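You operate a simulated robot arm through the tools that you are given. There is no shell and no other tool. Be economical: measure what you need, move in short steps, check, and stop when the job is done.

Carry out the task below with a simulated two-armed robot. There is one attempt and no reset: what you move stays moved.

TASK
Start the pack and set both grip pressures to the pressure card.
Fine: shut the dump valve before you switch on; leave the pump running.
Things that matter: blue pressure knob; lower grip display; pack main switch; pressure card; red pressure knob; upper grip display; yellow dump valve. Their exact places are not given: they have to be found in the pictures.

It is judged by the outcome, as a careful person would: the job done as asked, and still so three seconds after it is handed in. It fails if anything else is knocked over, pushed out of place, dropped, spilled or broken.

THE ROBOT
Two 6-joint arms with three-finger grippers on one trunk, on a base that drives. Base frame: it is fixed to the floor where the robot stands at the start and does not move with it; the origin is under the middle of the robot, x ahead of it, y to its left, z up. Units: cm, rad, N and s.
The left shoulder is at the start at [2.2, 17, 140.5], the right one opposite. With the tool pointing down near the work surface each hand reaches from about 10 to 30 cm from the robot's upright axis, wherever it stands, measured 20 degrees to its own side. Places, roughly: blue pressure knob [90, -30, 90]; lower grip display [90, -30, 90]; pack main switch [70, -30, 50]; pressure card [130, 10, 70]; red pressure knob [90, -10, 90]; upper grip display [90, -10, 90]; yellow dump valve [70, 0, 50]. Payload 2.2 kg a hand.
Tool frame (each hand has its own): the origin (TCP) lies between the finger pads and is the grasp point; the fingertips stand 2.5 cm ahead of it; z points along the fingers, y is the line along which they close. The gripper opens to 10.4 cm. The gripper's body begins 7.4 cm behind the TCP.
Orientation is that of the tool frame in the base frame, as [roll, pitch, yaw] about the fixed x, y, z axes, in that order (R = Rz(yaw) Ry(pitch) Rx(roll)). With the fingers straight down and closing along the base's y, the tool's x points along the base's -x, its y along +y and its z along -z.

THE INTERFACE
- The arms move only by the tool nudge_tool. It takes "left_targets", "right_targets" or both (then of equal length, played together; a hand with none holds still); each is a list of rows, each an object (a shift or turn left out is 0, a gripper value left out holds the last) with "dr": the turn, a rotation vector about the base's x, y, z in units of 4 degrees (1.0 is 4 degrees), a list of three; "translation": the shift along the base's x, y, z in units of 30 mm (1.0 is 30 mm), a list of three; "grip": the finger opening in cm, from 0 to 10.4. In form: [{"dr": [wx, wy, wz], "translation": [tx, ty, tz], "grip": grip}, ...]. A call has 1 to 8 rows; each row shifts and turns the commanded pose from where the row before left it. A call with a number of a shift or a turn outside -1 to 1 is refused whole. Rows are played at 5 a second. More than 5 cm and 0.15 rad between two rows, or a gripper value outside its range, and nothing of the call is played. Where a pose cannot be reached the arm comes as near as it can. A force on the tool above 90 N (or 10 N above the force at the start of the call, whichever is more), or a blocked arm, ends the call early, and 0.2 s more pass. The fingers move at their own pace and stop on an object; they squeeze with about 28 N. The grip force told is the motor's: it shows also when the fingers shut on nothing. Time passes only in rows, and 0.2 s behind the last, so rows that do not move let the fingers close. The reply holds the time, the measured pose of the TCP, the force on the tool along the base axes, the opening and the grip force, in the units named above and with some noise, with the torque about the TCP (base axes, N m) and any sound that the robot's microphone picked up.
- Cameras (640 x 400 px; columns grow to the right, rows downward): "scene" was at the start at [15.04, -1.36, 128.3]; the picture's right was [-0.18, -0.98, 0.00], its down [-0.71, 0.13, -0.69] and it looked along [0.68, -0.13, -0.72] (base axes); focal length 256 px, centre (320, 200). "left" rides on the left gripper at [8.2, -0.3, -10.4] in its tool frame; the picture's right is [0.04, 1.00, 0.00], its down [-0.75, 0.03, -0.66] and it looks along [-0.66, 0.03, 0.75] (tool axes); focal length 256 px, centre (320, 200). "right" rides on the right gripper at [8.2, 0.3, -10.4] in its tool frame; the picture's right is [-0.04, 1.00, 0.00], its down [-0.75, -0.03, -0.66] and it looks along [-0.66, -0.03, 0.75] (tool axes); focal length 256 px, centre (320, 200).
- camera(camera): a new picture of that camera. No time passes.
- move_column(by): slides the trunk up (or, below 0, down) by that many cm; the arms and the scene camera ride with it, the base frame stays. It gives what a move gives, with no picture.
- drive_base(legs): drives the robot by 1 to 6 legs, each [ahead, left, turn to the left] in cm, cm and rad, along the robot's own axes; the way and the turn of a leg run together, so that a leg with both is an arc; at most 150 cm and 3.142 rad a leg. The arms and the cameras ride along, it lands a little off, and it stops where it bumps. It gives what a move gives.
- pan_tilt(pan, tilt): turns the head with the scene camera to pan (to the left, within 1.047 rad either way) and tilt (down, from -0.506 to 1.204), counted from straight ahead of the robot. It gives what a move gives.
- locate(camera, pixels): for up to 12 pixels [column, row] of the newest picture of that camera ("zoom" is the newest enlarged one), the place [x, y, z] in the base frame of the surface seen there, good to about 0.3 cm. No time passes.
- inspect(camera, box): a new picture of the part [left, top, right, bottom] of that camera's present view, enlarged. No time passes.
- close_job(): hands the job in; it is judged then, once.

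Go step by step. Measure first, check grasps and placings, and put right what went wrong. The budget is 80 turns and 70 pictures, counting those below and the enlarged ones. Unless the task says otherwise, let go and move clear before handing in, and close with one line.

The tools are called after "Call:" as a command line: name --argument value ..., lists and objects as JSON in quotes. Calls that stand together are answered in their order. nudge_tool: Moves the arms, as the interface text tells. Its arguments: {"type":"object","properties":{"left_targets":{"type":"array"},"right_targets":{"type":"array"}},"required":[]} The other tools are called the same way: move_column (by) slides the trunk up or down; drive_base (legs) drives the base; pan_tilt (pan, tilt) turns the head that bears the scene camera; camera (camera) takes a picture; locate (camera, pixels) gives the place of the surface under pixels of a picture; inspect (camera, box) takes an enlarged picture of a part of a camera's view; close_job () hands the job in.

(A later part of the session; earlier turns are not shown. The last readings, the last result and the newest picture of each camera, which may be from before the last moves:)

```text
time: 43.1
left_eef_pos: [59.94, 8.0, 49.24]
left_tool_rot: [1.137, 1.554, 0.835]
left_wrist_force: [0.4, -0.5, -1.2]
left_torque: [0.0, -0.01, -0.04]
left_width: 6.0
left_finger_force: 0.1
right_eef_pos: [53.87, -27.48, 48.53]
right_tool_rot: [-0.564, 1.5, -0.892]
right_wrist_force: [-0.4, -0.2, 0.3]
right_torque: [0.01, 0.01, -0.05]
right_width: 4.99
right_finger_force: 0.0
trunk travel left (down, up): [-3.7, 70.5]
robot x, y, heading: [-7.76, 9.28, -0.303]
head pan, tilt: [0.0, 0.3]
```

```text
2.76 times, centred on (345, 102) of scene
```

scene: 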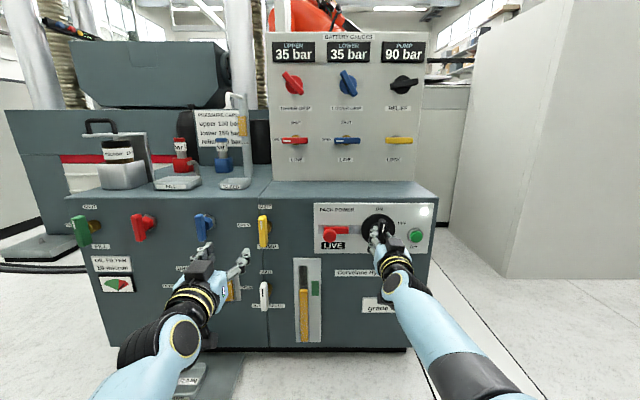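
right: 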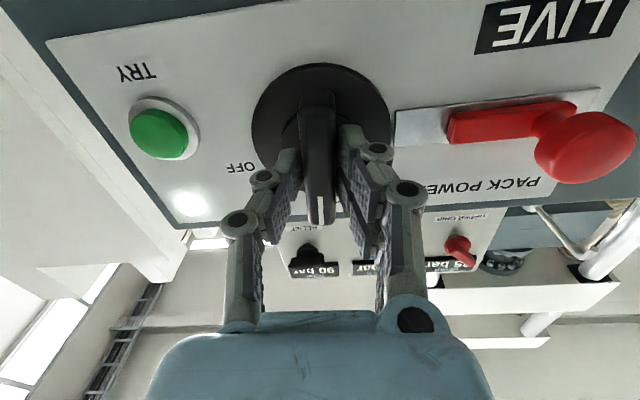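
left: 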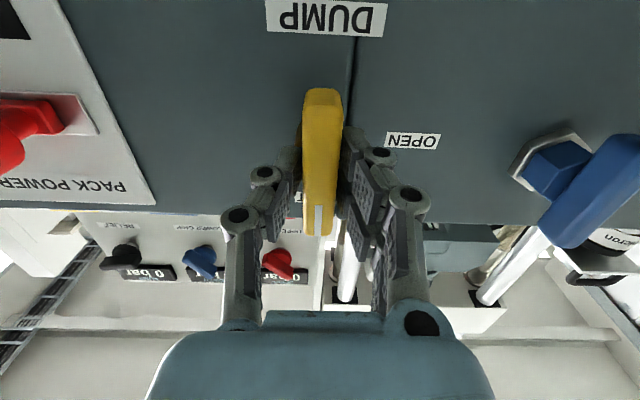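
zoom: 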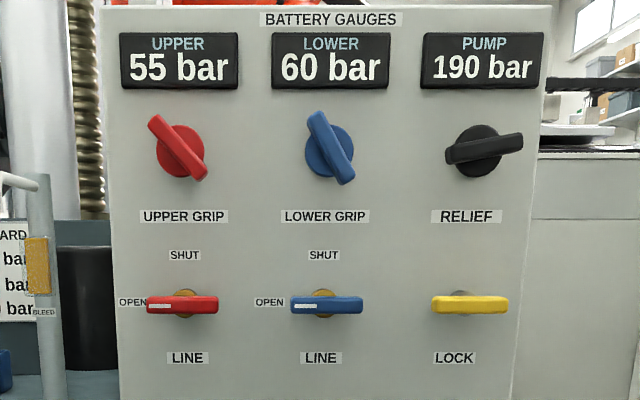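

After ramping up, the readings are upper 55, lower 60 and pump 190, so the relief already matches the card. Now I'll raise the trunk to the knobs and pick fresh knob positions.

Call:
move_column --by 36

Call:
pan_tilt --pan 0 --tilt 0.45

Call:
camera --camera "scene"

```text
time: 46.6
left_eef_pos: [59.96, 7.96, 85.16]
left_tool_rot: [1.15, 1.553, 0.845]
left_wrist_force: [-0.4, 0.4, 0.1]
left_torque: [0.03, -0.02, 0.0]
left_width: 6.01
left_finger_force: 0.0
right_eef_pos: [53.28, -26.48, 83.24]
right_tool_rot: [-0.469, 1.531, -0.798]
right_wrist_force: [0.1, -0.4, 0.7]
right_torque: [0.01, -0.02, 0.03]
right_width: 4.98
right_finger_force: 0.0
trunk travel left (down, up): [-39.7, 34.5]
robot x, y, heading: [-7.36, 9.09, -0.296]
head pan, tilt: [0.0, 0.3]
```

```text
time: 47.3
left_eef_pos: [59.98, 7.99, 85.26]
left_tool_rot: [1.135, 1.553, 0.831]
left_wrist_force: [-0.1, 0.1, -0.5]
left_torque: [-0.02, -0.02, -0.04]
left_width: 6.01
left_finger_force: 0.0
right_eef_pos: [53.19, -26.5, 83.27]
right_tool_rot: [-0.498, 1.533, -0.828]
right_wrist_force: [0.2, -0.2, -0.1]
right_torque: [0.02, 0.01, 0.0]
right_width: 5.0
right_finger_force: 0.1
trunk travel left (down, up): [-39.7, 34.5]
robot x, y, heading: [-7.5, 8.91, -0.297]
head pan, tilt: [0.0, 0.45]
```

```text
38 pictures are left
```

scene: 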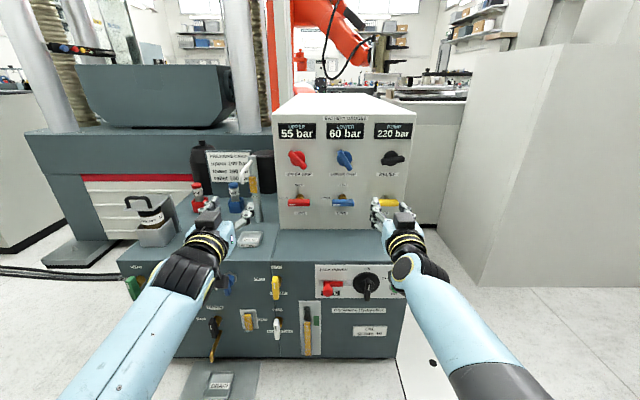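

The grips are steady at 55 and 60, and the pump is at 220. The task covers only the two grip pressures, so I leave the relief alone. I'll measure the knob handles.

Call:
inspect --camera "scene" --box '[270, 115, 410, 210]'

Call:
locate --camera "zoom" --pixels '[[105, 180], [125, 198], [145, 218], [322, 180], [338, 198], [350, 220], [145, 190], [355, 190], [100, 250], [300, 250]]'

```text
4.21 times, centred on (340, 162) of scene
```

zoom: 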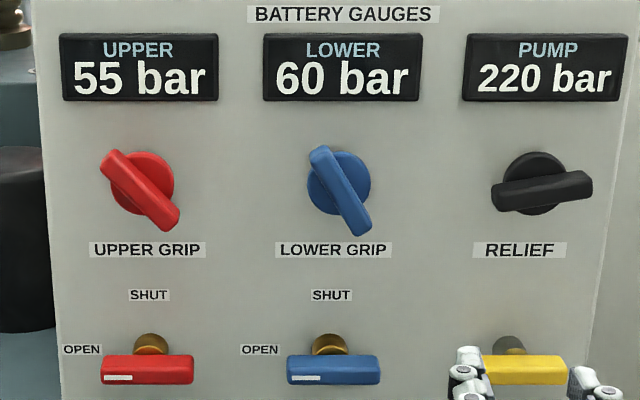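

```text
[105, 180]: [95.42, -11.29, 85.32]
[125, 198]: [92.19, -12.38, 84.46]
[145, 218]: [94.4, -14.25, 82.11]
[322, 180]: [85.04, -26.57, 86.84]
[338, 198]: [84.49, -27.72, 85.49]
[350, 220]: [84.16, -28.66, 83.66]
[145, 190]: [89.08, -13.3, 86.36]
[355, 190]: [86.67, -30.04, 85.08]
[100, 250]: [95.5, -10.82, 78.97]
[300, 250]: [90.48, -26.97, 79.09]
```

The blue handle is at about u 88.9, v -1.6, z 86, and red at u 89, v 13.6. Before driving ahead I'll check the heights of the bleed pipe and bottles on the left.

Call:
locate --camera "scene" --pixels '[[248, 160], [256, 155], [232, 190], [196, 188], [210, 145], [255, 185], [140, 200], [228, 155], [263, 160]]'

```text
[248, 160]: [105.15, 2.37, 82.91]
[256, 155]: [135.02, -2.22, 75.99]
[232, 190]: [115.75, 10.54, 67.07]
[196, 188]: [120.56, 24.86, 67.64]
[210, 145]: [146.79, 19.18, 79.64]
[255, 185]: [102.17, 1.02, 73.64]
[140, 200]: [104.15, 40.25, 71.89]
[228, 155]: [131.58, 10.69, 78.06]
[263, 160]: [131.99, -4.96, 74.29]
```

The pipe is well ahead (u≈99), so driving is safe. I'll drive 20 cm ahead and 8 cm left.

Call:
drive_base --legs '[[20, 8, 0]]'

Call:
nudge_tool --right_targets '[{"dr": [-0.955, 0.2955, 0], "translation": [0, 0, 0.15]}, {"dr": [-0.955, 0.2955, 0], "translation": [0, 0, 0.15]}, {"dr": [-0.955, 0.2955, 0], "translation": [0, 0, 0.15]}, {"dr": [-0.955, 0.2955, 0], "translation": [0, 0, 0.15]}, {"dr": [-0.955, 0.2955, 0], "translation": [0, 0, 0.15]}, {"dr": [-0.955, 0.2955, 0], "translation": [0, 0, 0.15]}, {"dr": [-0.48, 0.148, 0]}]'

Call:
camera --camera "right"

```text
time: 49.0
left_eef_pos: [81.86, 9.84, 85.32]
left_tool_rot: [1.175, 1.556, 0.876]
left_wrist_force: [-0.2, 0.3, 0.2]
left_torque: [-0.01, -0.01, 0.0]
left_width: 6.0
left_finger_force: 0.0
right_eef_pos: [75.3, -24.71, 83.02]
right_tool_rot: [-0.586, 1.536, -0.912]
right_wrist_force: [0.3, -0.9, -0.4]
right_torque: [0.01, -0.01, 0.01]
right_width: 5.0
right_finger_force: 0.1
trunk travel left (down, up): [-39.7, 34.5]
robot x, y, heading: [14.58, 10.72, -0.298]
head pan, tilt: [0.0, 0.45]
```

```text
time: 50.6
left_eef_pos: [81.88, 9.81, 85.17]
left_tool_rot: [1.14, 1.555, 0.841]
left_wrist_force: [0.2, -0.3, -0.2]
left_torque: [0.0, 0.02, -0.02]
left_width: 6.0
left_finger_force: 0.0
right_eef_pos: [75.4, -25.01, 86.13]
right_tool_rot: [-1.469, 1.089, -1.795]
right_wrist_force: [0.2, 0.2, 0.5]
right_torque: [-0.01, 0.0, -0.01]
right_width: 5.02
right_finger_force: 0.0
trunk travel left (down, up): [-39.7, 34.5]
robot x, y, heading: [14.83, 10.73, -0.297]
head pan, tilt: [0.0, 0.45]
```

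```text
36 pictures are left
```

right: 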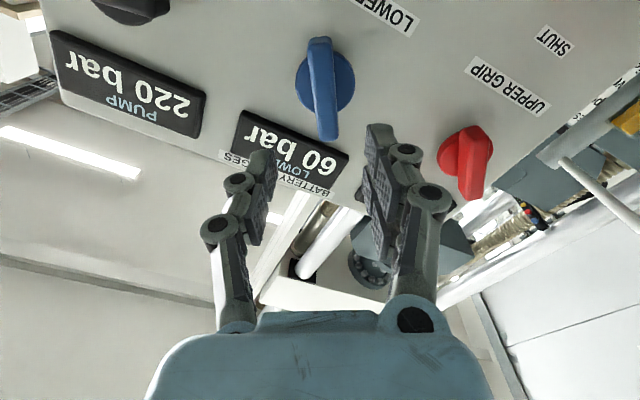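

Aligned: u 79.4, v -1.6, z 86.1, with the blue handle (322,90) nearly in line with the fingers. I'll advance 8.8 cm and grip.

Call:
nudge_tool --right_targets '[{"translation": [0.7, -0.217, 0]}, {"translation": [0.7, -0.217, 0]}, {"translation": [0.7, -0.217, 0]}, {"translation": [0.7, -0.217, 0]}, {}, {"grip": 0}, {}, {}]'

Call:
camera --camera "right"

```text
time: 52.4
left_eef_pos: [81.9, 9.53, 85.35]
left_tool_rot: [1.159, 1.554, 0.858]
left_wrist_force: [-0.5, 0.1, 0.2]
left_torque: [0.03, 0.01, -0.02]
left_width: 5.99
left_finger_force: 0.0
right_eef_pos: [83.62, -27.68, 85.79]
right_tool_rot: [-1.477, 1.097, -1.8]
right_wrist_force: [-0.8, -13.6, 6.2]
right_torque: [-0.07, -0.03, -0.59]
right_width: 1.89
right_finger_force: 44.2
trunk travel left (down, up): [-39.7, 34.5]
robot x, y, heading: [14.62, 10.42, -0.297]
head pan, tilt: [0.0, 0.45]
```

```text
35 pictures are left
```

right: 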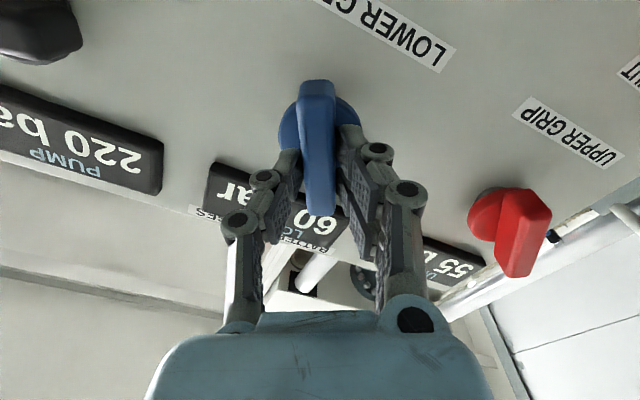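

The blue knob is gripped at 1.9 cm. I'll turn it clockwise 20° and watch the display.

Call:
nudge_tool --right_targets '[{"dr": [0.955, -0.2955, 0]}, {"dr": [0.955, -0.2955, 0]}, {"dr": [0.955, -0.2955, 0]}, {"dr": [0.955, -0.2955, 0]}, {"dr": [0.955, -0.2955, 0]}, {}, {}, {}]'

Call:
camera --camera "scene"

```text
time: 54.2
left_eef_pos: [81.95, 9.45, 85.24]
left_tool_rot: [1.24, 1.551, 0.942]
left_wrist_force: [-0.7, 0.1, -0.2]
left_torque: [-0.01, -0.02, 0.01]
left_width: 6.0
left_finger_force: 0.1
right_eef_pos: [83.66, -27.56, 85.88]
right_tool_rot: [-1.261, 1.442, -1.593]
right_wrist_force: [16.2, -37.2, 16.3]
right_torque: [-0.18, 0.1, -0.67]
right_width: 1.89
right_finger_force: 43.8
trunk travel left (down, up): [-39.7, 34.5]
robot x, y, heading: [14.33, 10.64, -0.298]
head pan, tilt: [0.0, 0.45]
```

```text
34 pictures are left
```

scene: 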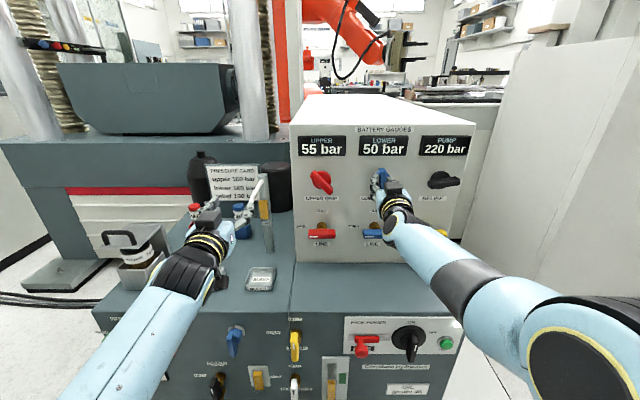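

The lower display reads 50, down from 60. I'll wait for it to settle before judging.

Call:
nudge_tool --right_targets '[{}, {}, {}, {}, {}, {}, {}, {}]'

Call:
inspect --camera "scene" --box '[285, 120, 485, 250]'

```text
time: 56.0
left_eef_pos: [81.8, 9.58, 85.32]
left_tool_rot: [1.241, 1.551, 0.937]
left_wrist_force: [0.7, -0.3, 0.2]
left_torque: [0.01, -0.02, 0.03]
left_width: 5.99
left_finger_force: 0.1
right_eef_pos: [83.57, -27.75, 85.92]
right_tool_rot: [-1.262, 1.441, -1.592]
right_wrist_force: [14.8, -35.1, 16.1]
right_torque: [-0.23, -0.29, -0.61]
right_width: 1.87
right_finger_force: 44.4
trunk travel left (down, up): [-39.7, 34.5]
robot x, y, heading: [14.38, 10.66, -0.296]
head pan, tilt: [0.0, 0.45]
```

```text
3.08 times, centred on (385, 185) of scene
```

zoom: 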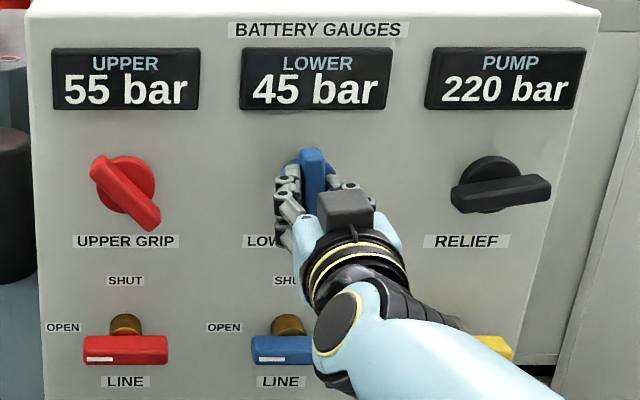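

Clockwise lowers the pressure by roughly 0.75 bar/deg, so it has to go counter-clockwise. I'll turn 60° that way.

Call:
nudge_tool --right_targets '[{"dr": [-0.955, 0.2955, 0], "translation": [0, -0.08, 0]}, {"dr": [-0.955, 0.2955, 0]}, {"dr": [-0.955, 0.2955, 0]}, {"dr": [-0.955, 0.2955, 0]}, {"dr": [-0.955, 0.2955, 0]}, {"dr": [-0.955, 0.2955, 0]}, {"dr": [-0.955, 0.2955, 0]}, {"dr": [-0.955, 0.2955, 0]}]'

Call:
nudge_tool --right_targets '[{"dr": [-0.955, 0.2955, 0]}, {"dr": [-0.955, 0.2955, 0]}, {"dr": [-0.955, 0.2955, 0]}, {"dr": [-0.955, 0.2955, 0]}, {"dr": [-0.955, 0.2955, 0]}, {"dr": [-0.955, 0.2955, 0]}, {"dr": [-0.955, 0.2955, 0]}]'

Call:
nudge_tool --right_targets '[{}, {}, {}, {}, {}, {}, {}, {}]'

Call:
inspect --camera "scene" --box '[285, 120, 485, 250]'

```text
time: 57.8
left_eef_pos: [81.82, 9.81, 85.19]
left_tool_rot: [1.179, 1.554, 0.88]
left_wrist_force: [0.0, 0.0, 0.3]
left_torque: [0.05, -0.02, -0.02]
left_width: 6.0
left_finger_force: 0.1
right_eef_pos: [83.68, -27.58, 85.79]
right_tool_rot: [-1.503, 0.886, -1.82]
right_wrist_force: [16.1, -15.5, 15.6]
right_torque: [-0.27, -0.55, -0.02]
right_width: 1.87
right_finger_force: 43.6
trunk travel left (down, up): [-39.7, 34.5]
robot x, y, heading: [14.58, 10.19, -0.293]
head pan, tilt: [0.0, 0.45]
```

```text
time: 59.4
left_eef_pos: [82.01, 9.88, 85.15]
left_tool_rot: [1.218, 1.555, 0.917]
left_wrist_force: [-0.7, 0.1, 1.3]
left_torque: [-0.02, 0.0, 0.02]
left_width: 6.0
left_finger_force: 0.0
right_eef_pos: [83.66, -27.5, 85.6]
right_tool_rot: [-1.532, 0.396, -1.839]
right_wrist_force: [23.1, -5.6, 8.5]
right_torque: [-0.11, -0.25, 0.01]
right_width: 1.86
right_finger_force: 44.0
trunk travel left (down, up): [-39.7, 34.5]
robot x, y, heading: [14.44, 10.83, -0.295]
head pan, tilt: [0.0, 0.45]
```

```text
time: 61.2
left_eef_pos: [81.89, 9.87, 85.25]
left_tool_rot: [1.218, 1.554, 0.917]
left_wrist_force: [-0.8, 0.0, 0.2]
left_torque: [0.0, 0.0, -0.02]
left_width: 6.02
left_finger_force: 0.1
right_eef_pos: [83.82, -27.4, 85.6]
right_tool_rot: [-1.532, 0.398, -1.839]
right_wrist_force: [23.2, -1.2, 5.4]
right_torque: [-0.08, -0.18, 0.22]
right_width: 1.9
right_finger_force: 43.7
trunk travel left (down, up): [-39.7, 34.5]
robot x, y, heading: [14.77, 10.7, -0.294]
head pan, tilt: [0.0, 0.45]
```

```text
3.08 times, centred on (385, 185) of scene
```

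zoom: 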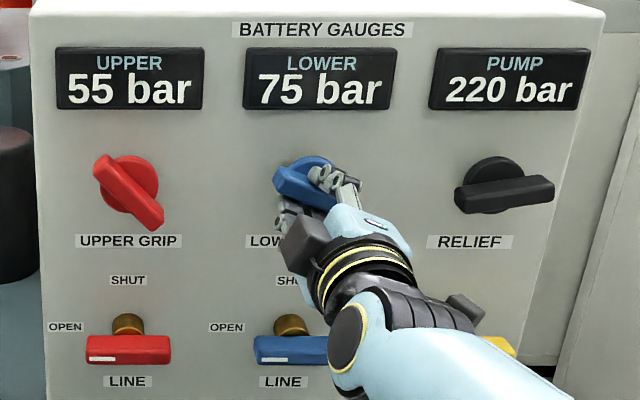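

Lower is at 75 and maybe still rising. I'll turn 24° more and wait.

Call:
nudge_tool --right_targets '[{"dr": [-0.955, 0.2955, 0]}, {"dr": [-0.955, 0.2955, 0]}, {"dr": [-0.955, 0.2955, 0]}, {"dr": [-0.955, 0.2955, 0]}, {"dr": [-0.955, 0.2955, 0]}, {"dr": [-0.955, 0.2955, 0]}, {}, {}]'

Call:
nudge_tool --right_targets '[{}, {}, {}, {}, {}, {}, {}, {}]'

Call:
inspect --camera "scene" --box '[285, 120, 485, 250]'

```text
time: 63.0
left_eef_pos: [82.09, 9.85, 85.0]
left_tool_rot: [1.209, 1.556, 0.908]
left_wrist_force: [-0.1, 0.3, -0.6]
left_torque: [0.01, -0.03, -0.01]
left_width: 5.98
left_finger_force: 0.1
right_eef_pos: [83.77, -27.53, 85.54]
right_tool_rot: [-1.55, -0.022, -1.84]
right_wrist_force: [8.2, 9.7, -9.2]
right_torque: [0.07, 0.18, 0.02]
right_width: 1.9
right_finger_force: 44.3
trunk travel left (down, up): [-39.7, 34.5]
robot x, y, heading: [14.59, 10.39, -0.295]
head pan, tilt: [0.0, 0.45]
```

```text
time: 64.8
left_eef_pos: [81.98, 9.83, 85.1]
left_tool_rot: [1.202, 1.556, 0.903]
left_wrist_force: [0.2, 0.6, -0.6]
left_torque: [0.01, 0.02, -0.01]
left_width: 6.0
left_finger_force: 0.0
right_eef_pos: [83.65, -27.41, 85.43]
right_tool_rot: [-1.547, -0.018, -1.842]
right_wrist_force: [-1.9, 14.1, -19.6]
right_torque: [0.23, 0.39, 0.13]
right_width: 1.9
right_finger_force: 43.9
trunk travel left (down, up): [-39.7, 34.5]
robot x, y, heading: [14.17, 10.95, -0.296]
head pan, tilt: [0.0, 0.45]
```

```text
3.08 times, centred on (385, 185) of scene
```

zoom: 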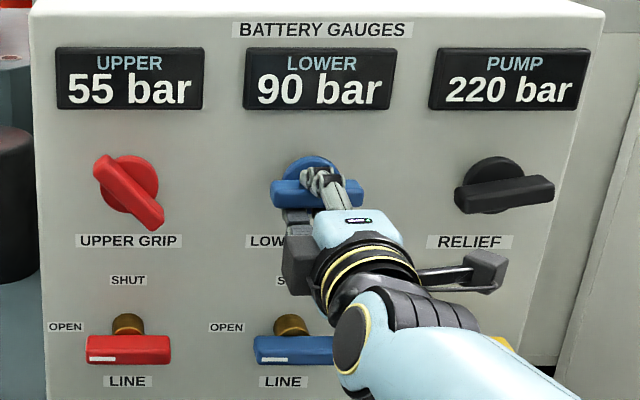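

The lower display is at 90 with the handle horizontal. I'll wait once more to see whether it has settled.

Call:
nudge_tool --right_targets '[{}, {}, {}, {}, {}, {}, {}, {}]'

Call:
nudge_tool --right_targets '[{}, {}, {}, {}, {}, {}, {}, {}]'

Call:
inspect --camera "scene" --box '[285, 120, 485, 250]'

```text
time: 66.6
left_eef_pos: [82.15, 9.8, 85.25]
left_tool_rot: [1.202, 1.555, 0.9]
left_wrist_force: [0.2, -0.1, -0.1]
left_torque: [0.0, -0.03, -0.01]
left_width: 5.97
left_finger_force: 0.0
right_eef_pos: [83.7, -27.41, 85.33]
right_tool_rot: [-1.55, -0.02, -1.838]
right_wrist_force: [-2.9, 14.6, -19.2]
right_torque: [0.2, 0.42, 0.32]
right_width: 1.9
right_finger_force: 44.1
trunk travel left (down, up): [-39.7, 34.5]
robot x, y, heading: [14.37, 10.69, -0.298]
head pan, tilt: [0.0, 0.45]
```

```text
time: 68.4
left_eef_pos: [82.05, 9.85, 85.13]
left_tool_rot: [1.202, 1.556, 0.902]
left_wrist_force: [-0.7, 0.3, 0.9]
left_torque: [-0.02, -0.01, -0.01]
left_width: 6.0
left_finger_force: 0.0
right_eef_pos: [83.77, -27.48, 85.46]
right_tool_rot: [-1.55, -0.022, -1.838]
right_wrist_force: [-3.1, 14.5, -19.7]
right_torque: [0.23, 0.43, 0.3]
right_width: 1.89
right_finger_force: 43.7
trunk travel left (down, up): [-39.7, 34.5]
robot x, y, heading: [15.03, 10.41, -0.294]
head pan, tilt: [0.0, 0.45]
```

```text
3.08 times, centred on (385, 185) of scene
```

zoom: 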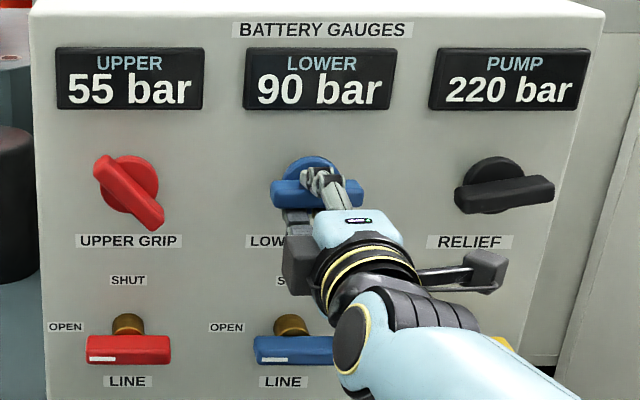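

Settled at 90, so the slope is about 0.5 bar/deg and I need about 130° more counter-clockwise. I'll continue while the wrist allows.

Call:
nudge_tool --right_targets '[{"dr": [-0.955, 0.2955, 0], "translation": [0, 0, -0.08]}, {"dr": [-0.955, 0.2955, 0]}, {"dr": [-0.955, 0.2955, 0]}, {"dr": [-0.955, 0.2955, 0]}, {"dr": [-0.955, 0.2955, 0]}, {"dr": [-0.955, 0.2955, 0]}, {"dr": [-0.955, 0.2955, 0]}, {"dr": [-0.955, 0.2955, 0]}]'

```text
time: 70.2
left_eef_pos: [82.04, 9.82, 85.08]
left_tool_rot: [1.232, 1.555, 0.93]
left_wrist_force: [0.6, -0.2, -0.2]
left_torque: [-0.03, -0.03, 0.0]
left_width: 5.98
left_finger_force: 0.1
right_eef_pos: [83.65, -27.6, 85.19]
right_tool_rot: [-1.567, -0.579, -1.832]
right_wrist_force: [-1.5, 10.3, -21.7]
right_torque: [0.03, -0.09, -0.58]
right_width: 1.88
right_finger_force: 44.0
trunk travel left (down, up): [-39.7, 34.5]
robot x, y, heading: [14.6, 10.52, -0.298]
head pan, tilt: [0.0, 0.45]
```

It is still turning freely (roll about -123°), so I'll continue.

Call:
nudge_tool --right_targets '[{"dr": [-0.955, 0.2955, 0], "translation": [0, 0, -0.05]}, {"dr": [-0.955, 0.2955, 0]}, {"dr": [-0.955, 0.2955, 0]}, {"dr": [-0.955, 0.2955, 0]}, {"dr": [-0.955, 0.2955, 0]}, {"dr": [-0.955, 0.2955, 0]}, {"dr": [-0.955, 0.2955, 0]}, {"dr": [-0.955, 0.2955, 0]}]'

Call:
nudge_tool --right_targets '[{}, {}, {}, {}, {}, {}, {}, {}]'

Call:
inspect --camera "scene" --box '[285, 120, 485, 250]'

```text
time: 72.0
left_eef_pos: [82.01, 9.7, 85.04]
left_tool_rot: [1.264, 1.554, 0.963]
left_wrist_force: [0.0, 1.0, 0.3]
left_torque: [0.02, 0.01, -0.01]
left_width: 5.99
left_finger_force: 0.0
right_eef_pos: [83.65, -27.72, 85.02]
right_tool_rot: [-1.617, -1.135, -1.789]
right_wrist_force: [-6.5, -4.9, -22.7]
right_torque: [-0.05, -0.38, -0.7]
right_width: 1.88
right_finger_force: 43.5
trunk travel left (down, up): [-39.7, 34.5]
robot x, y, heading: [14.56, 10.7, -0.298]
head pan, tilt: [0.0, 0.45]
```

```text
time: 73.8
left_eef_pos: [82.04, 9.69, 85.06]
left_tool_rot: [1.276, 1.554, 0.974]
left_wrist_force: [-0.4, -1.3, 0.1]
left_torque: [0.0, 0.02, 0.0]
left_width: 5.99
left_finger_force: 0.2
right_eef_pos: [83.67, -27.79, 85.07]
right_tool_rot: [-1.616, -1.135, -1.789]
right_wrist_force: [-8.0, -11.6, -20.3]
right_torque: [0.31, 0.74, -0.22]
right_width: 1.87
right_finger_force: 43.6
trunk travel left (down, up): [-39.7, 34.5]
robot x, y, heading: [14.42, 10.53, -0.294]
head pan, tilt: [0.0, 0.45]
```

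```text
3.08 times, centred on (385, 185) of scene
```

zoom: 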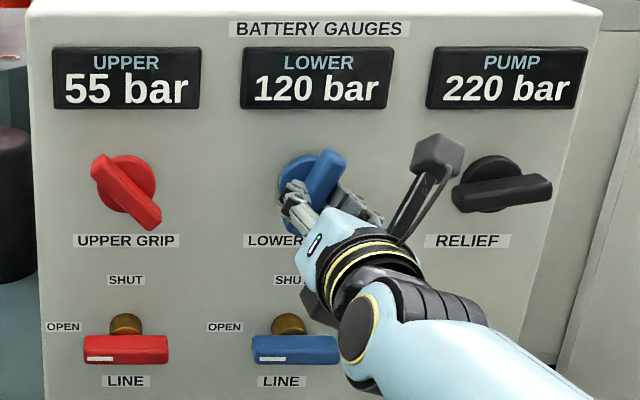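

Lower is at 120 and the knob still turns freely. I'll turn 32° more.

Call:
nudge_tool --right_targets '[{"dr": [-0.955, 0.2955, 0], "translation": [0, 0, -0.05]}, {"dr": [-0.955, 0.2955, 0]}, {"dr": [-0.955, 0.2955, 0]}, {"dr": [-0.955, 0.2955, 0]}, {"dr": [-0.955, 0.2955, 0]}, {"dr": [-0.955, 0.2955, 0]}, {"dr": [-0.955, 0.2955, 0]}, {"dr": [-0.955, 0.2955, 0]}]'

Call:
nudge_tool --right_targets '[{"dr": [-0.955, 0.2955, 0]}, {"dr": [-0.955, 0.2955, 0]}, {"dr": [-0.955, 0.2955, 0]}, {"dr": [-0.955, 0.2955, 0]}, {"dr": [-0.955, 0.2955, 0]}, {"dr": [-0.955, 0.2955, 0]}]'

Call:
nudge_tool --right_targets '[{}, {}, {}, {}, {}, {}, {}, {}]'

Call:
inspect --camera "scene" --box '[285, 120, 485, 250]'

```text
time: 75.1
left_eef_pos: [82.25, 10.92, 85.0]
left_tool_rot: [1.284, 1.558, 1.0]
left_wrist_force: [-0.2, -0.9, 0.3]
left_torque: [-0.02, -0.01, 0.02]
left_width: 6.04
left_finger_force: 0.1
right_eef_pos: [83.6, -28.06, 85.12]
right_tool_rot: [-1.967, -1.474, -1.401]
right_wrist_force: [26.2, 12.4, -7.4]
right_torque: [0.05, 0.19, 0.29]
right_width: 1.9
right_finger_force: 44.3
right hand out of reach, approached as far as the arm can: row 2, 3, 4, 5, 6
trunk travel left (down, up): [-39.7, 34.5]
robot x, y, heading: [14.78, 10.83, -0.282]
head pan, tilt: [0.0, 0.45]
stopped in row 6 (right hand): the force on the tool passed its limit at 94 N (the readings are from after the stop); the commanded pose is now the measured one
```

```text
time: 76.5
left_eef_pos: [82.49, 11.09, 84.75]
left_tool_rot: [1.495, 1.559, 1.212]
left_wrist_force: [-0.6, 0.4, 0.1]
left_torque: [-0.01, -0.02, 0.0]
left_width: 5.99
left_finger_force: 0.1
right_eef_pos: [83.2, -28.03, 85.27]
right_tool_rot: [1.825, -1.289, 1.095]
right_wrist_force: [45.1, 29.2, -26.3]
right_torque: [-0.09, 0.09, 0.73]
right_width: 1.9
right_finger_force: 43.8
right hand out of reach, approached as far as the arm can: row 3, 5, 6
trunk travel left (down, up): [-39.7, 34.5]
robot x, y, heading: [14.93, 10.52, -0.281]
head pan, tilt: [0.0, 0.45]
```

```text
time: 78.3
left_eef_pos: [82.49, 11.17, 84.85]
left_tool_rot: [1.449, 1.559, 1.163]
left_wrist_force: [-0.2, 0.0, 0.9]
left_torque: [0.02, -0.04, 0.01]
left_width: 6.0
left_finger_force: 0.0
right_eef_pos: [83.04, -27.93, 85.28]
right_tool_rot: [1.832, -1.29, 1.089]
right_wrist_force: [37.7, 32.4, -29.3]
right_torque: [0.03, 0.63, 0.69]
right_width: 1.92
right_finger_force: 44.5
trunk travel left (down, up): [-39.7, 34.5]
robot x, y, heading: [14.79, 10.52, -0.278]
head pan, tilt: [0.0, 0.45]
```

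```text
3.08 times, centred on (385, 185) of scene
```

zoom: 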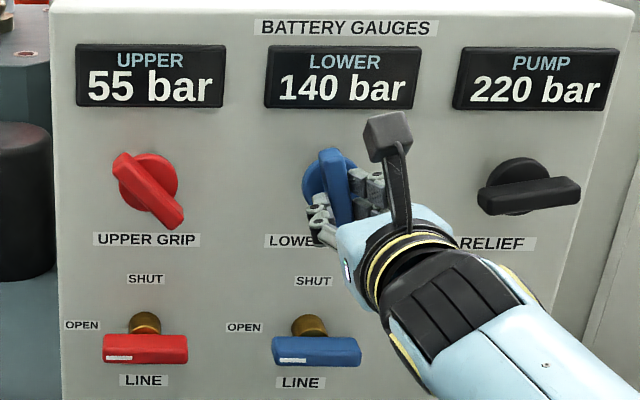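

Lower is at 140, about 40° short, and the wrist has reached its limit. I'll release, back out and roll the right hand back for a fresh grip.

Call:
nudge_tool --right_targets '[{"grip": 5}, {}, {"translation": [-0.796, 0.246, 0]}, {"translation": [-0.796, 0.246, 0]}, {"translation": [-0.796, 0.246, 0]}, {"translation": [-0.796, 0.246, 0]}]'

Call:
nudge_tool --right_targets '[{"dr": [0.955, -0.2955, 0]}, {"dr": [0.955, -0.2955, 0]}, {"dr": [0.955, -0.2955, 0]}, {"dr": [0.955, -0.2955, 0]}, {"dr": [0.955, -0.2955, 0]}, {"dr": [0.955, -0.2955, 0]}, {"dr": [0.955, -0.2955, 0]}, {"dr": [0.955, -0.2955, 0]}]'

Call:
nudge_tool --right_targets '[{"dr": [0.955, -0.2955, 0]}, {"dr": [0.955, -0.2955, 0]}, {"dr": [0.955, -0.2955, 0]}, {"dr": [0.955, -0.2955, 0]}, {"dr": [0.955, -0.2955, 0]}, {"dr": [0.955, -0.2955, 0]}, {"dr": [0.955, -0.2955, 0]}, {"dr": [0.955, -0.2955, 0]}]'

Call:
nudge_tool --right_targets '[{"dr": [0.955, -0.2955, 0]}, {"dr": [0.955, -0.2955, 0]}, {"dr": [0.955, -0.2955, 0]}, {"dr": [0.955, -0.2955, 0]}, {"dr": [0.955, -0.2955, 0]}, {"dr": [0.955, -0.2955, 0]}, {"dr": [0.955, -0.2955, 0]}, {"dr": [0.955, -0.2955, 0]}]'

Call:
nudge_tool --right_targets '[{"dr": [0.955, -0.2955, 0]}, {"dr": [0.955, -0.2955, 0]}, {"dr": [0.955, -0.2955, 0]}, {"dr": [0.955, -0.2955, 0]}, {"dr": [0.955, -0.2955, 0]}, {"dr": [0.955, -0.2955, 0]}, {"dr": [0.955, -0.2955, 0]}, {"dr": [0.955, -0.2955, 0]}]'

Call:
camera --camera "scene"

```text
time: 79.7
left_eef_pos: [81.97, 10.82, 85.33]
left_tool_rot: [1.13, 1.553, 0.844]
left_wrist_force: [-1.1, 0.6, 0.1]
left_torque: [0.02, 0.03, 0.01]
left_width: 6.02
left_finger_force: 0.1
right_eef_pos: [75.34, -24.58, 82.83]
right_tool_rot: [1.774, -1.292, 1.13]
right_wrist_force: [-0.1, -0.2, 1.2]
right_torque: [0.01, 0.03, 0.0]
right_width: 5.02
right_finger_force: 0.1
right hand out of reach, approached as far as the arm can: row 3, 4, 5, 6
trunk travel left (down, up): [-39.7, 34.5]
robot x, y, heading: [14.61, 10.88, -0.281]
head pan, tilt: [0.0, 0.45]
```

```text
time: 81.5
left_eef_pos: [81.96, 10.79, 85.19]
left_tool_rot: [1.142, 1.553, 0.854]
left_wrist_force: [1.0, -0.6, 0.2]
left_torque: [0.01, 0.02, 0.0]
left_width: 6.01
left_finger_force: 0.0
right_eef_pos: [75.28, -24.73, 82.65]
right_tool_rot: [-1.668, -1.344, -1.704]
right_wrist_force: [0.1, -0.6, -0.3]
right_torque: [-0.01, -0.01, 0.0]
right_width: 5.03
right_finger_force: 0.2
right hand out of reach, approached as far as the arm can: row 1
trunk travel left (down, up): [-39.7, 34.5]
robot x, y, heading: [14.59, 10.78, -0.283]
head pan, tilt: [0.0, 0.45]
```

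```text
time: 83.3
left_eef_pos: [82.0, 10.89, 85.11]
left_tool_rot: [1.144, 1.555, 0.859]
left_wrist_force: [-0.2, 0.4, 0.2]
left_torque: [0.02, 0.0, -0.03]
left_width: 6.0
left_finger_force: 0.1
right_eef_pos: [75.3, -24.64, 82.59]
right_tool_rot: [-1.544, -0.788, -1.819]
right_wrist_force: [-0.4, -0.7, 0.4]
right_torque: [0.0, 0.0, 0.03]
right_width: 5.01
right_finger_force: 0.0
trunk travel left (down, up): [-39.7, 34.5]
robot x, y, heading: [14.85, 10.3, -0.284]
head pan, tilt: [0.0, 0.45]
```

```text
time: 85.1
left_eef_pos: [81.93, 10.72, 85.25]
left_tool_rot: [1.147, 1.554, 0.856]
left_wrist_force: [0.3, -0.2, 0.1]
left_torque: [-0.02, 0.02, -0.02]
left_width: 5.99
left_finger_force: 0.1
right_eef_pos: [75.21, -24.62, 82.53]
right_tool_rot: [-1.511, -0.231, -1.831]
right_wrist_force: [0.6, -1.1, 0.6]
right_torque: [0.05, -0.01, 0.01]
right_width: 5.01
right_finger_force: 0.1
trunk travel left (down, up): [-39.7, 34.5]
robot x, y, heading: [14.92, 10.5, -0.283]
head pan, tilt: [0.0, 0.45]
```

```text
time: 86.9
left_eef_pos: [82.11, 10.88, 85.26]
left_tool_rot: [1.144, 1.552, 0.857]
left_wrist_force: [-0.4, -0.4, 0.1]
left_torque: [0.0, 0.02, -0.01]
left_width: 5.96
left_finger_force: 0.2
right_eef_pos: [75.21, -24.71, 82.62]
right_tool_rot: [-1.493, 0.327, -1.832]
right_wrist_force: [-0.3, 0.7, -1.0]
right_torque: [-0.04, 0.03, 0.02]
right_width: 5.01
right_finger_force: 0.0
trunk travel left (down, up): [-39.7, 34.5]
robot x, y, heading: [14.72, 11.08, -0.281]
head pan, tilt: [0.0, 0.45]
```

```text
27 pictures are left
```

scene: 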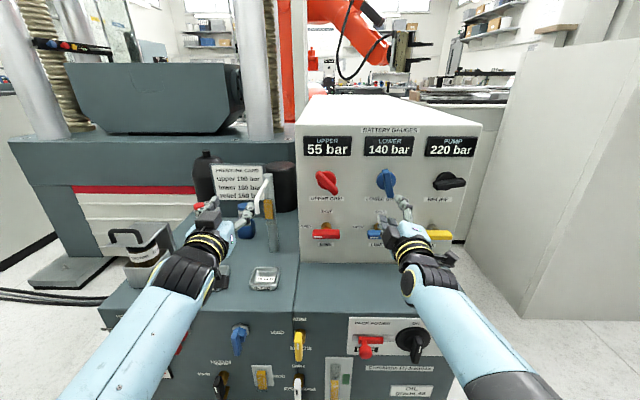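

Lower is holding at 140 after release. I'll roll the remaining 60° back, raise 3 cm and look at the handle angle.

Call:
nudge_tool --right_targets '[{"dr": [0.955, -0.2955, 0], "translation": [0, 0, 0.14]}, {"dr": [0.955, -0.2955, 0], "translation": [0, 0, 0.14]}, {"dr": [0.955, -0.2955, 0], "translation": [0, 0, 0.14]}, {"dr": [0.955, -0.2955, 0], "translation": [0, 0, 0.14]}, {"dr": [0.955, -0.2955, 0], "translation": [0, 0, 0.14]}, {"dr": [0.955, -0.2955, 0], "translation": [0, 0, 0.14]}, {"dr": [0.955, -0.2955, 0], "translation": [0, 0, 0.14]}, {"dr": [0.955, -0.2955, 0]}]'

Call:
nudge_tool --right_targets '[{"dr": [0.955, -0.2955, 0]}, {"dr": [0.955, -0.2955, 0]}, {"dr": [0.955, -0.2955, 0]}, {"dr": [0.955, -0.2955, 0]}, {"dr": [0.955, -0.2955, 0]}, {"dr": [0.955, -0.2955, 0]}]'

Call:
camera --camera "right"

```text
time: 88.7
left_eef_pos: [82.1, 10.97, 85.3]
left_tool_rot: [1.145, 1.553, 0.857]
left_wrist_force: [0.8, 0.5, -0.2]
left_torque: [0.01, 0.03, -0.01]
left_width: 6.0
left_finger_force: 0.1
right_eef_pos: [75.3, -24.67, 85.63]
right_tool_rot: [-1.46, 0.886, -1.813]
right_wrist_force: [0.3, -0.7, -0.6]
right_torque: [0.01, -0.03, -0.02]
right_width: 5.03
right_finger_force: 0.1
trunk travel left (down, up): [-39.7, 34.5]
robot x, y, heading: [14.83, 10.93, -0.28]
head pan, tilt: [0.0, 0.45]
```

```text
time: 90.1
left_eef_pos: [81.91, 10.84, 85.29]
left_tool_rot: [1.144, 1.554, 0.856]
left_wrist_force: [0.3, 0.4, 0.3]
left_torque: [0.01, 0.0, 0.03]
left_width: 6.01
left_finger_force: 0.0
right_eef_pos: [75.17, -25.13, 85.54]
right_tool_rot: [-1.375, 1.291, -1.738]
right_wrist_force: [0.2, 0.2, 0.0]
right_torque: [-0.02, -0.01, 0.01]
right_width: 5.02
right_finger_force: 0.0
trunk travel left (down, up): [-39.7, 34.5]
robot x, y, heading: [14.45, 10.56, -0.286]
head pan, tilt: [0.0, 0.45]
```

```text
26 pictures are left
```

right: 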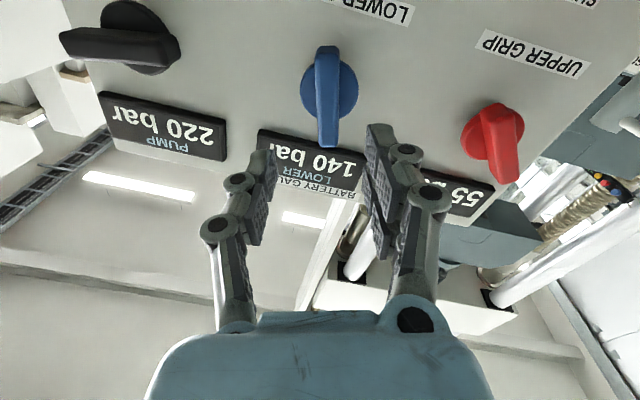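

The handle (328,95) lines up with the fingers. I'll advance, grip, turn 28° counter-clockwise and read.

Call:
nudge_tool --right_targets '[{"translation": [0.708, -0.205, 0.02]}, {"translation": [0.708, -0.205, 0.02]}, {"translation": [0.708, -0.205, 0.02]}, {"translation": [0.708, -0.205, 0.02]}, {}, {"grip": 0}, {}, {}]'

Call:
nudge_tool --right_targets '[{"dr": [-0.955, 0.2955, 0]}, {"dr": [-0.955, 0.2955, 0]}, {"dr": [-0.955, 0.2955, 0]}, {"dr": [-0.955, 0.2955, 0]}, {"dr": [-0.955, 0.2955, 0]}, {"dr": [-0.955, 0.2955, 0]}, {"dr": [-0.955, 0.2955, 0]}, {}]'

Call:
nudge_tool --right_targets '[{}, {}, {}, {}, {}, {}, {}, {}]'

Call:
inspect --camera "scene" --box '[285, 120, 485, 250]'

```text
time: 91.9
left_eef_pos: [81.95, 10.53, 85.35]
left_tool_rot: [1.171, 1.552, 0.881]
left_wrist_force: [0.2, 0.2, 0.3]
left_torque: [0.0, 0.0, 0.01]
left_width: 5.99
left_finger_force: 0.0
right_eef_pos: [83.58, -27.51, 85.94]
right_tool_rot: [-1.362, 1.3, -1.725]
right_wrist_force: [-1.2, -17.7, 5.2]
right_torque: [-0.09, 0.03, -0.61]
right_width: 1.92
right_finger_force: 43.7
trunk travel left (down, up): [-39.7, 34.5]
robot x, y, heading: [14.36, 10.9, -0.283]
head pan, tilt: [0.0, 0.45]
```

```text
time: 93.7
left_eef_pos: [81.95, 10.7, 85.33]
left_tool_rot: [1.161, 1.553, 0.872]
left_wrist_force: [0.0, 0.2, -0.5]
left_torque: [0.03, 0.02, 0.0]
left_width: 5.98
left_finger_force: 0.1
right_eef_pos: [83.68, -27.37, 85.7]
right_tool_rot: [-1.466, 0.813, -1.818]
right_wrist_force: [-6.9, -23.1, 6.9]
right_torque: [-0.19, -0.22, -0.44]
right_width: 1.88
right_finger_force: 43.3
trunk travel left (down, up): [-39.7, 34.5]
robot x, y, heading: [14.81, 10.74, -0.285]
head pan, tilt: [0.0, 0.45]
```

```text
time: 95.5
left_eef_pos: [81.87, 10.71, 85.4]
left_tool_rot: [1.159, 1.553, 0.872]
left_wrist_force: [0.3, 0.6, 0.5]
left_torque: [-0.02, -0.01, 0.01]
left_width: 5.99
left_finger_force: 0.0
right_eef_pos: [83.58, -27.39, 85.78]
right_tool_rot: [-1.465, 0.815, -1.82]
right_wrist_force: [-8.5, -22.3, 5.2]
right_torque: [-0.07, 0.0, -0.52]
right_width: 1.86
right_finger_force: 43.6
trunk travel left (down, up): [-39.7, 34.5]
robot x, y, heading: [15.07, 10.57, -0.284]
head pan, tilt: [0.0, 0.45]
```

```text
3.08 times, centred on (385, 185) of scene
```

zoom: 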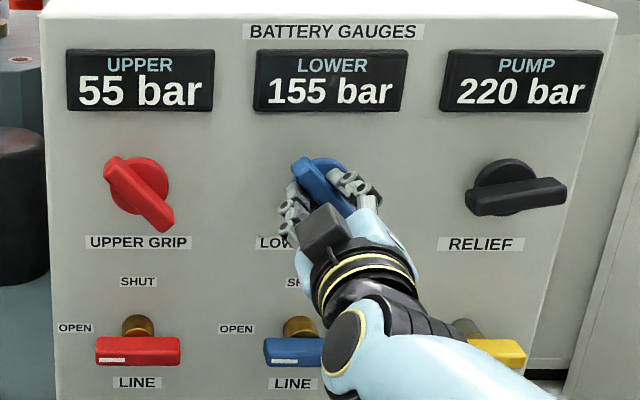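

Lower is at 155. I'll turn 8° more and read again.

Call:
nudge_tool --right_targets '[{"dr": [-0.955, 0.2955, 0]}, {"dr": [-0.955, 0.2955, 0]}, {}, {}, {}, {}, {}, {}]'

Call:
nudge_tool --right_targets '[{}, {}, {}, {}, {}]'

Call:
inspect --camera "scene" --box '[285, 120, 485, 250]'

```text
time: 97.3
left_eef_pos: [81.94, 10.61, 85.3]
left_tool_rot: [1.168, 1.551, 0.879]
left_wrist_force: [0.8, -0.7, 0.6]
left_torque: [0.0, 0.03, -0.04]
left_width: 6.02
left_finger_force: 0.1
right_eef_pos: [83.64, -27.33, 85.79]
right_tool_rot: [-1.477, 0.676, -1.825]
right_wrist_force: [-8.5, -20.2, 2.3]
right_torque: [-0.05, 0.02, -0.45]
right_width: 1.91
right_finger_force: 43.7
trunk travel left (down, up): [-39.7, 34.5]
robot x, y, heading: [14.67, 10.74, -0.287]
head pan, tilt: [0.0, 0.45]
```

```text
time: 98.5
left_eef_pos: [81.94, 10.55, 85.27]
left_tool_rot: [1.172, 1.552, 0.881]
left_wrist_force: [-0.4, -0.3, -0.2]
left_torque: [0.01, 0.0, 0.01]
left_width: 6.01
left_finger_force: 0.1
right_eef_pos: [83.69, -27.37, 85.74]
right_tool_rot: [-1.478, 0.677, -1.826]
right_wrist_force: [-10.2, -19.8, 0.3]
right_torque: [-0.05, 0.07, -0.47]
right_width: 1.83
right_finger_force: 44.0
trunk travel left (down, up): [-39.7, 34.5]
robot x, y, heading: [14.87, 10.95, -0.281]
head pan, tilt: [0.0, 0.45]
```

```text
3.08 times, centred on (385, 185) of scene
```

zoom: 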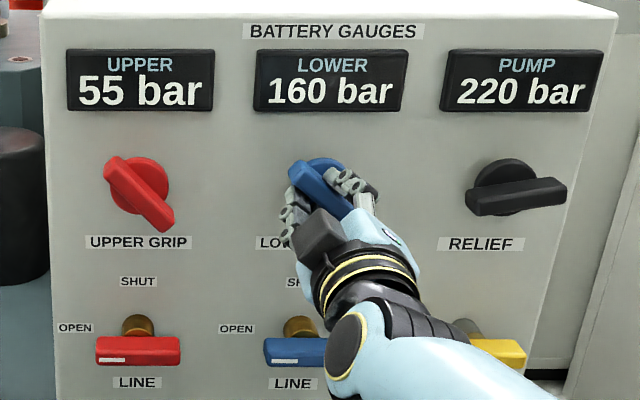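

Lower reads 160. I'll release, back out, roll to the red handle's angle, then drive 15 cm left to the red knob.

Call:
nudge_tool --right_targets '[{"grip": 5}, {}, {"translation": [-0.796, 0.246, 0]}, {"translation": [-0.796, 0.246, 0]}, {"translation": [-0.796, 0.246, 0]}, {"translation": [-0.796, 0.246, 0]}, {}]'

Call:
nudge_tool --right_targets '[{"dr": [0.955, -0.2955, 0]}, {"dr": [0.955, -0.2955, 0]}, {"dr": [0.955, -0.2955, 0]}, {"dr": [0.6, -0.18, 0]}, {}]'

Call:
drive_base --legs '[[0, 15.2, -0.015]]'

Call:
camera --camera "right"

Call:
camera --camera "scene"

```text
time: 100.1
left_eef_pos: [81.99, 10.76, 85.29]
left_tool_rot: [1.15, 1.553, 0.86]
left_wrist_force: [0.3, 0.4, -0.1]
left_torque: [-0.01, -0.01, 0.03]
left_width: 6.01
left_finger_force: 0.1
right_eef_pos: [74.27, -24.48, 85.77]
right_tool_rot: [-1.473, 0.666, -1.825]
right_wrist_force: [0.1, 0.0, 0.5]
right_torque: [0.01, 0.0, 0.03]
right_width: 4.99
right_finger_force: 0.1
trunk travel left (down, up): [-39.7, 34.5]
robot x, y, heading: [14.74, 10.55, -0.283]
head pan, tilt: [0.0, 0.45]
```

```text
time: 101.3
left_eef_pos: [81.87, 10.75, 85.17]
left_tool_rot: [1.142, 1.554, 0.854]
left_wrist_force: [0.3, -0.5, 0.2]
left_torque: [0.01, 0.0, -0.01]
left_width: 6.02
left_finger_force: 0.0
right_eef_pos: [74.18, -24.8, 85.74]
right_tool_rot: [-1.456, 0.912, -1.814]
right_wrist_force: [0.1, 0.4, -0.4]
right_torque: [-0.01, 0.0, 0.0]
right_width: 4.99
right_finger_force: 0.1
trunk travel left (down, up): [-39.7, 34.5]
robot x, y, heading: [14.56, 10.65, -0.281]
head pan, tilt: [0.0, 0.45]
```

```text
time: 102.7
left_eef_pos: [86.32, 24.42, 85.23]
left_tool_rot: [1.124, 1.555, 0.821]
left_wrist_force: [-0.5, 0.1, 0.0]
left_torque: [0.0, -0.02, -0.03]
left_width: 5.99
left_finger_force: 0.1
right_eef_pos: [77.79, -11.22, 85.68]
right_tool_rot: [-1.46, 0.911, -1.83]
right_wrist_force: [-0.4, 0.7, -0.1]
right_torque: [0.03, -0.03, -0.02]
right_width: 4.99
right_finger_force: 0.0
trunk travel left (down, up): [-39.7, 34.5]
robot x, y, heading: [19.18, 24.91, -0.302]
head pan, tilt: [0.0, 0.45]
```

```text
23 pictures are left
```

right: 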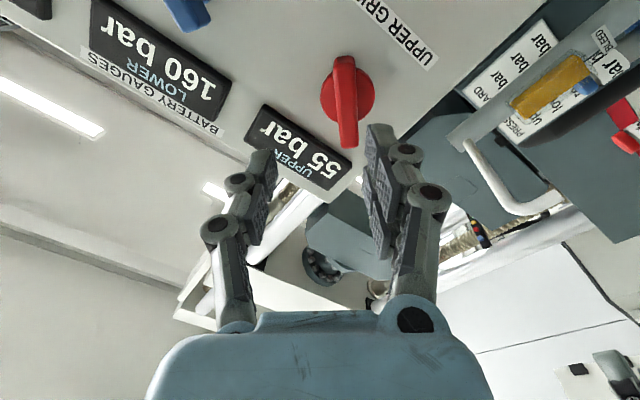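

```text
22 pictures are left
```

scene: 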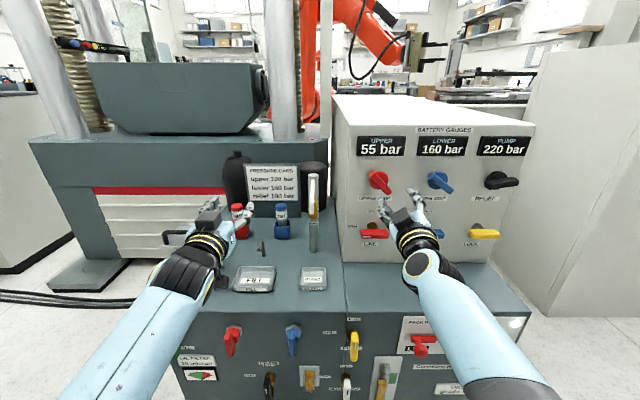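

Lower holds 160. I'll locate the red handle precisely.

Call:
inspect --camera "scene" --box '[340, 125, 480, 245]'

Call:
locate --camera "zoom" --pixels '[[150, 225], [165, 240], [178, 255], [195, 280], [205, 292], [435, 235], [445, 255], [460, 275], [180, 245]]'

```text
3.33 times, centred on (410, 185) of scene
```

zoom: 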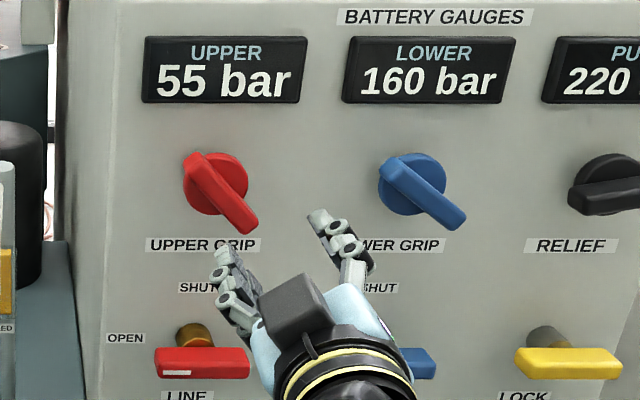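

```text
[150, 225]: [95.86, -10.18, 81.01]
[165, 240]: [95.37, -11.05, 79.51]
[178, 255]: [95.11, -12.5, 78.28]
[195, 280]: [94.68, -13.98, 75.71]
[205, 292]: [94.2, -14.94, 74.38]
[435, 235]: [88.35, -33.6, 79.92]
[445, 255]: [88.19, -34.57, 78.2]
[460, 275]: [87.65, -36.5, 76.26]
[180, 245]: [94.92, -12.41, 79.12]
```

Call:
locate --camera "zoom" --pixels '[[195, 165], [208, 180], [222, 196], [235, 211], [248, 226], [225, 190], [395, 168], [425, 195], [455, 222]]'

```text
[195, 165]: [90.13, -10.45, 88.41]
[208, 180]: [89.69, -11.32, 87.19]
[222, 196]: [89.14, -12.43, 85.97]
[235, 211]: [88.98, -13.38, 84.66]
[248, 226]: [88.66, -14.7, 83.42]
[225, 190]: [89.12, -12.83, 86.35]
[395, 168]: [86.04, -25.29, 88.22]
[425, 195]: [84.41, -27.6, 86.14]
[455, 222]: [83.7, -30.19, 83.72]
```

The red handle is centred at u 88.8, v 14.3, z 86, about 41° off vertical. I'll shift 2 cm left, advance and grip.

Call:
nudge_tool --right_targets '[{"translation": [0.197, 0.637, 0.05], "dr": [-0.72, 0.22, 0]}, {"translation": [0.828, -0.256, 0]}, {"translation": [0.828, -0.256, 0]}, {"translation": [0.828, -0.256, 0]}, {"translation": [0.828, -0.256, 0]}, {"grip": 0}, {}, {}]'

Call:
camera --camera "right"

```text
time: 104.5
left_eef_pos: [86.41, 24.23, 85.27]
left_tool_rot: [1.154, 1.553, 0.848]
left_wrist_force: [0.7, 0.3, 0.6]
left_torque: [-0.02, 0.02, 0.0]
left_width: 6.03
left_finger_force: 0.1
right_eef_pos: [88.4, -12.41, 85.46]
right_tool_rot: [-1.462, 0.859, -1.831]
right_wrist_force: [1.8, -0.8, 1.5]
right_torque: [-0.12, -0.32, 0.1]
right_width: 1.91
right_finger_force: 44.2
trunk travel left (down, up): [-39.7, 34.5]
robot x, y, heading: [19.06, 24.73, -0.298]
head pan, tilt: [0.0, 0.45]
```

```text
20 pictures are left
```

right: 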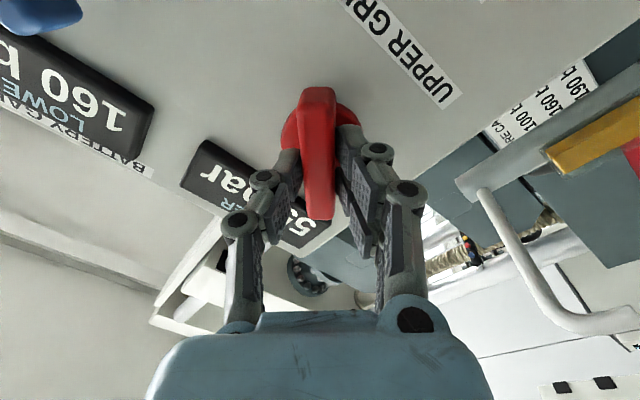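

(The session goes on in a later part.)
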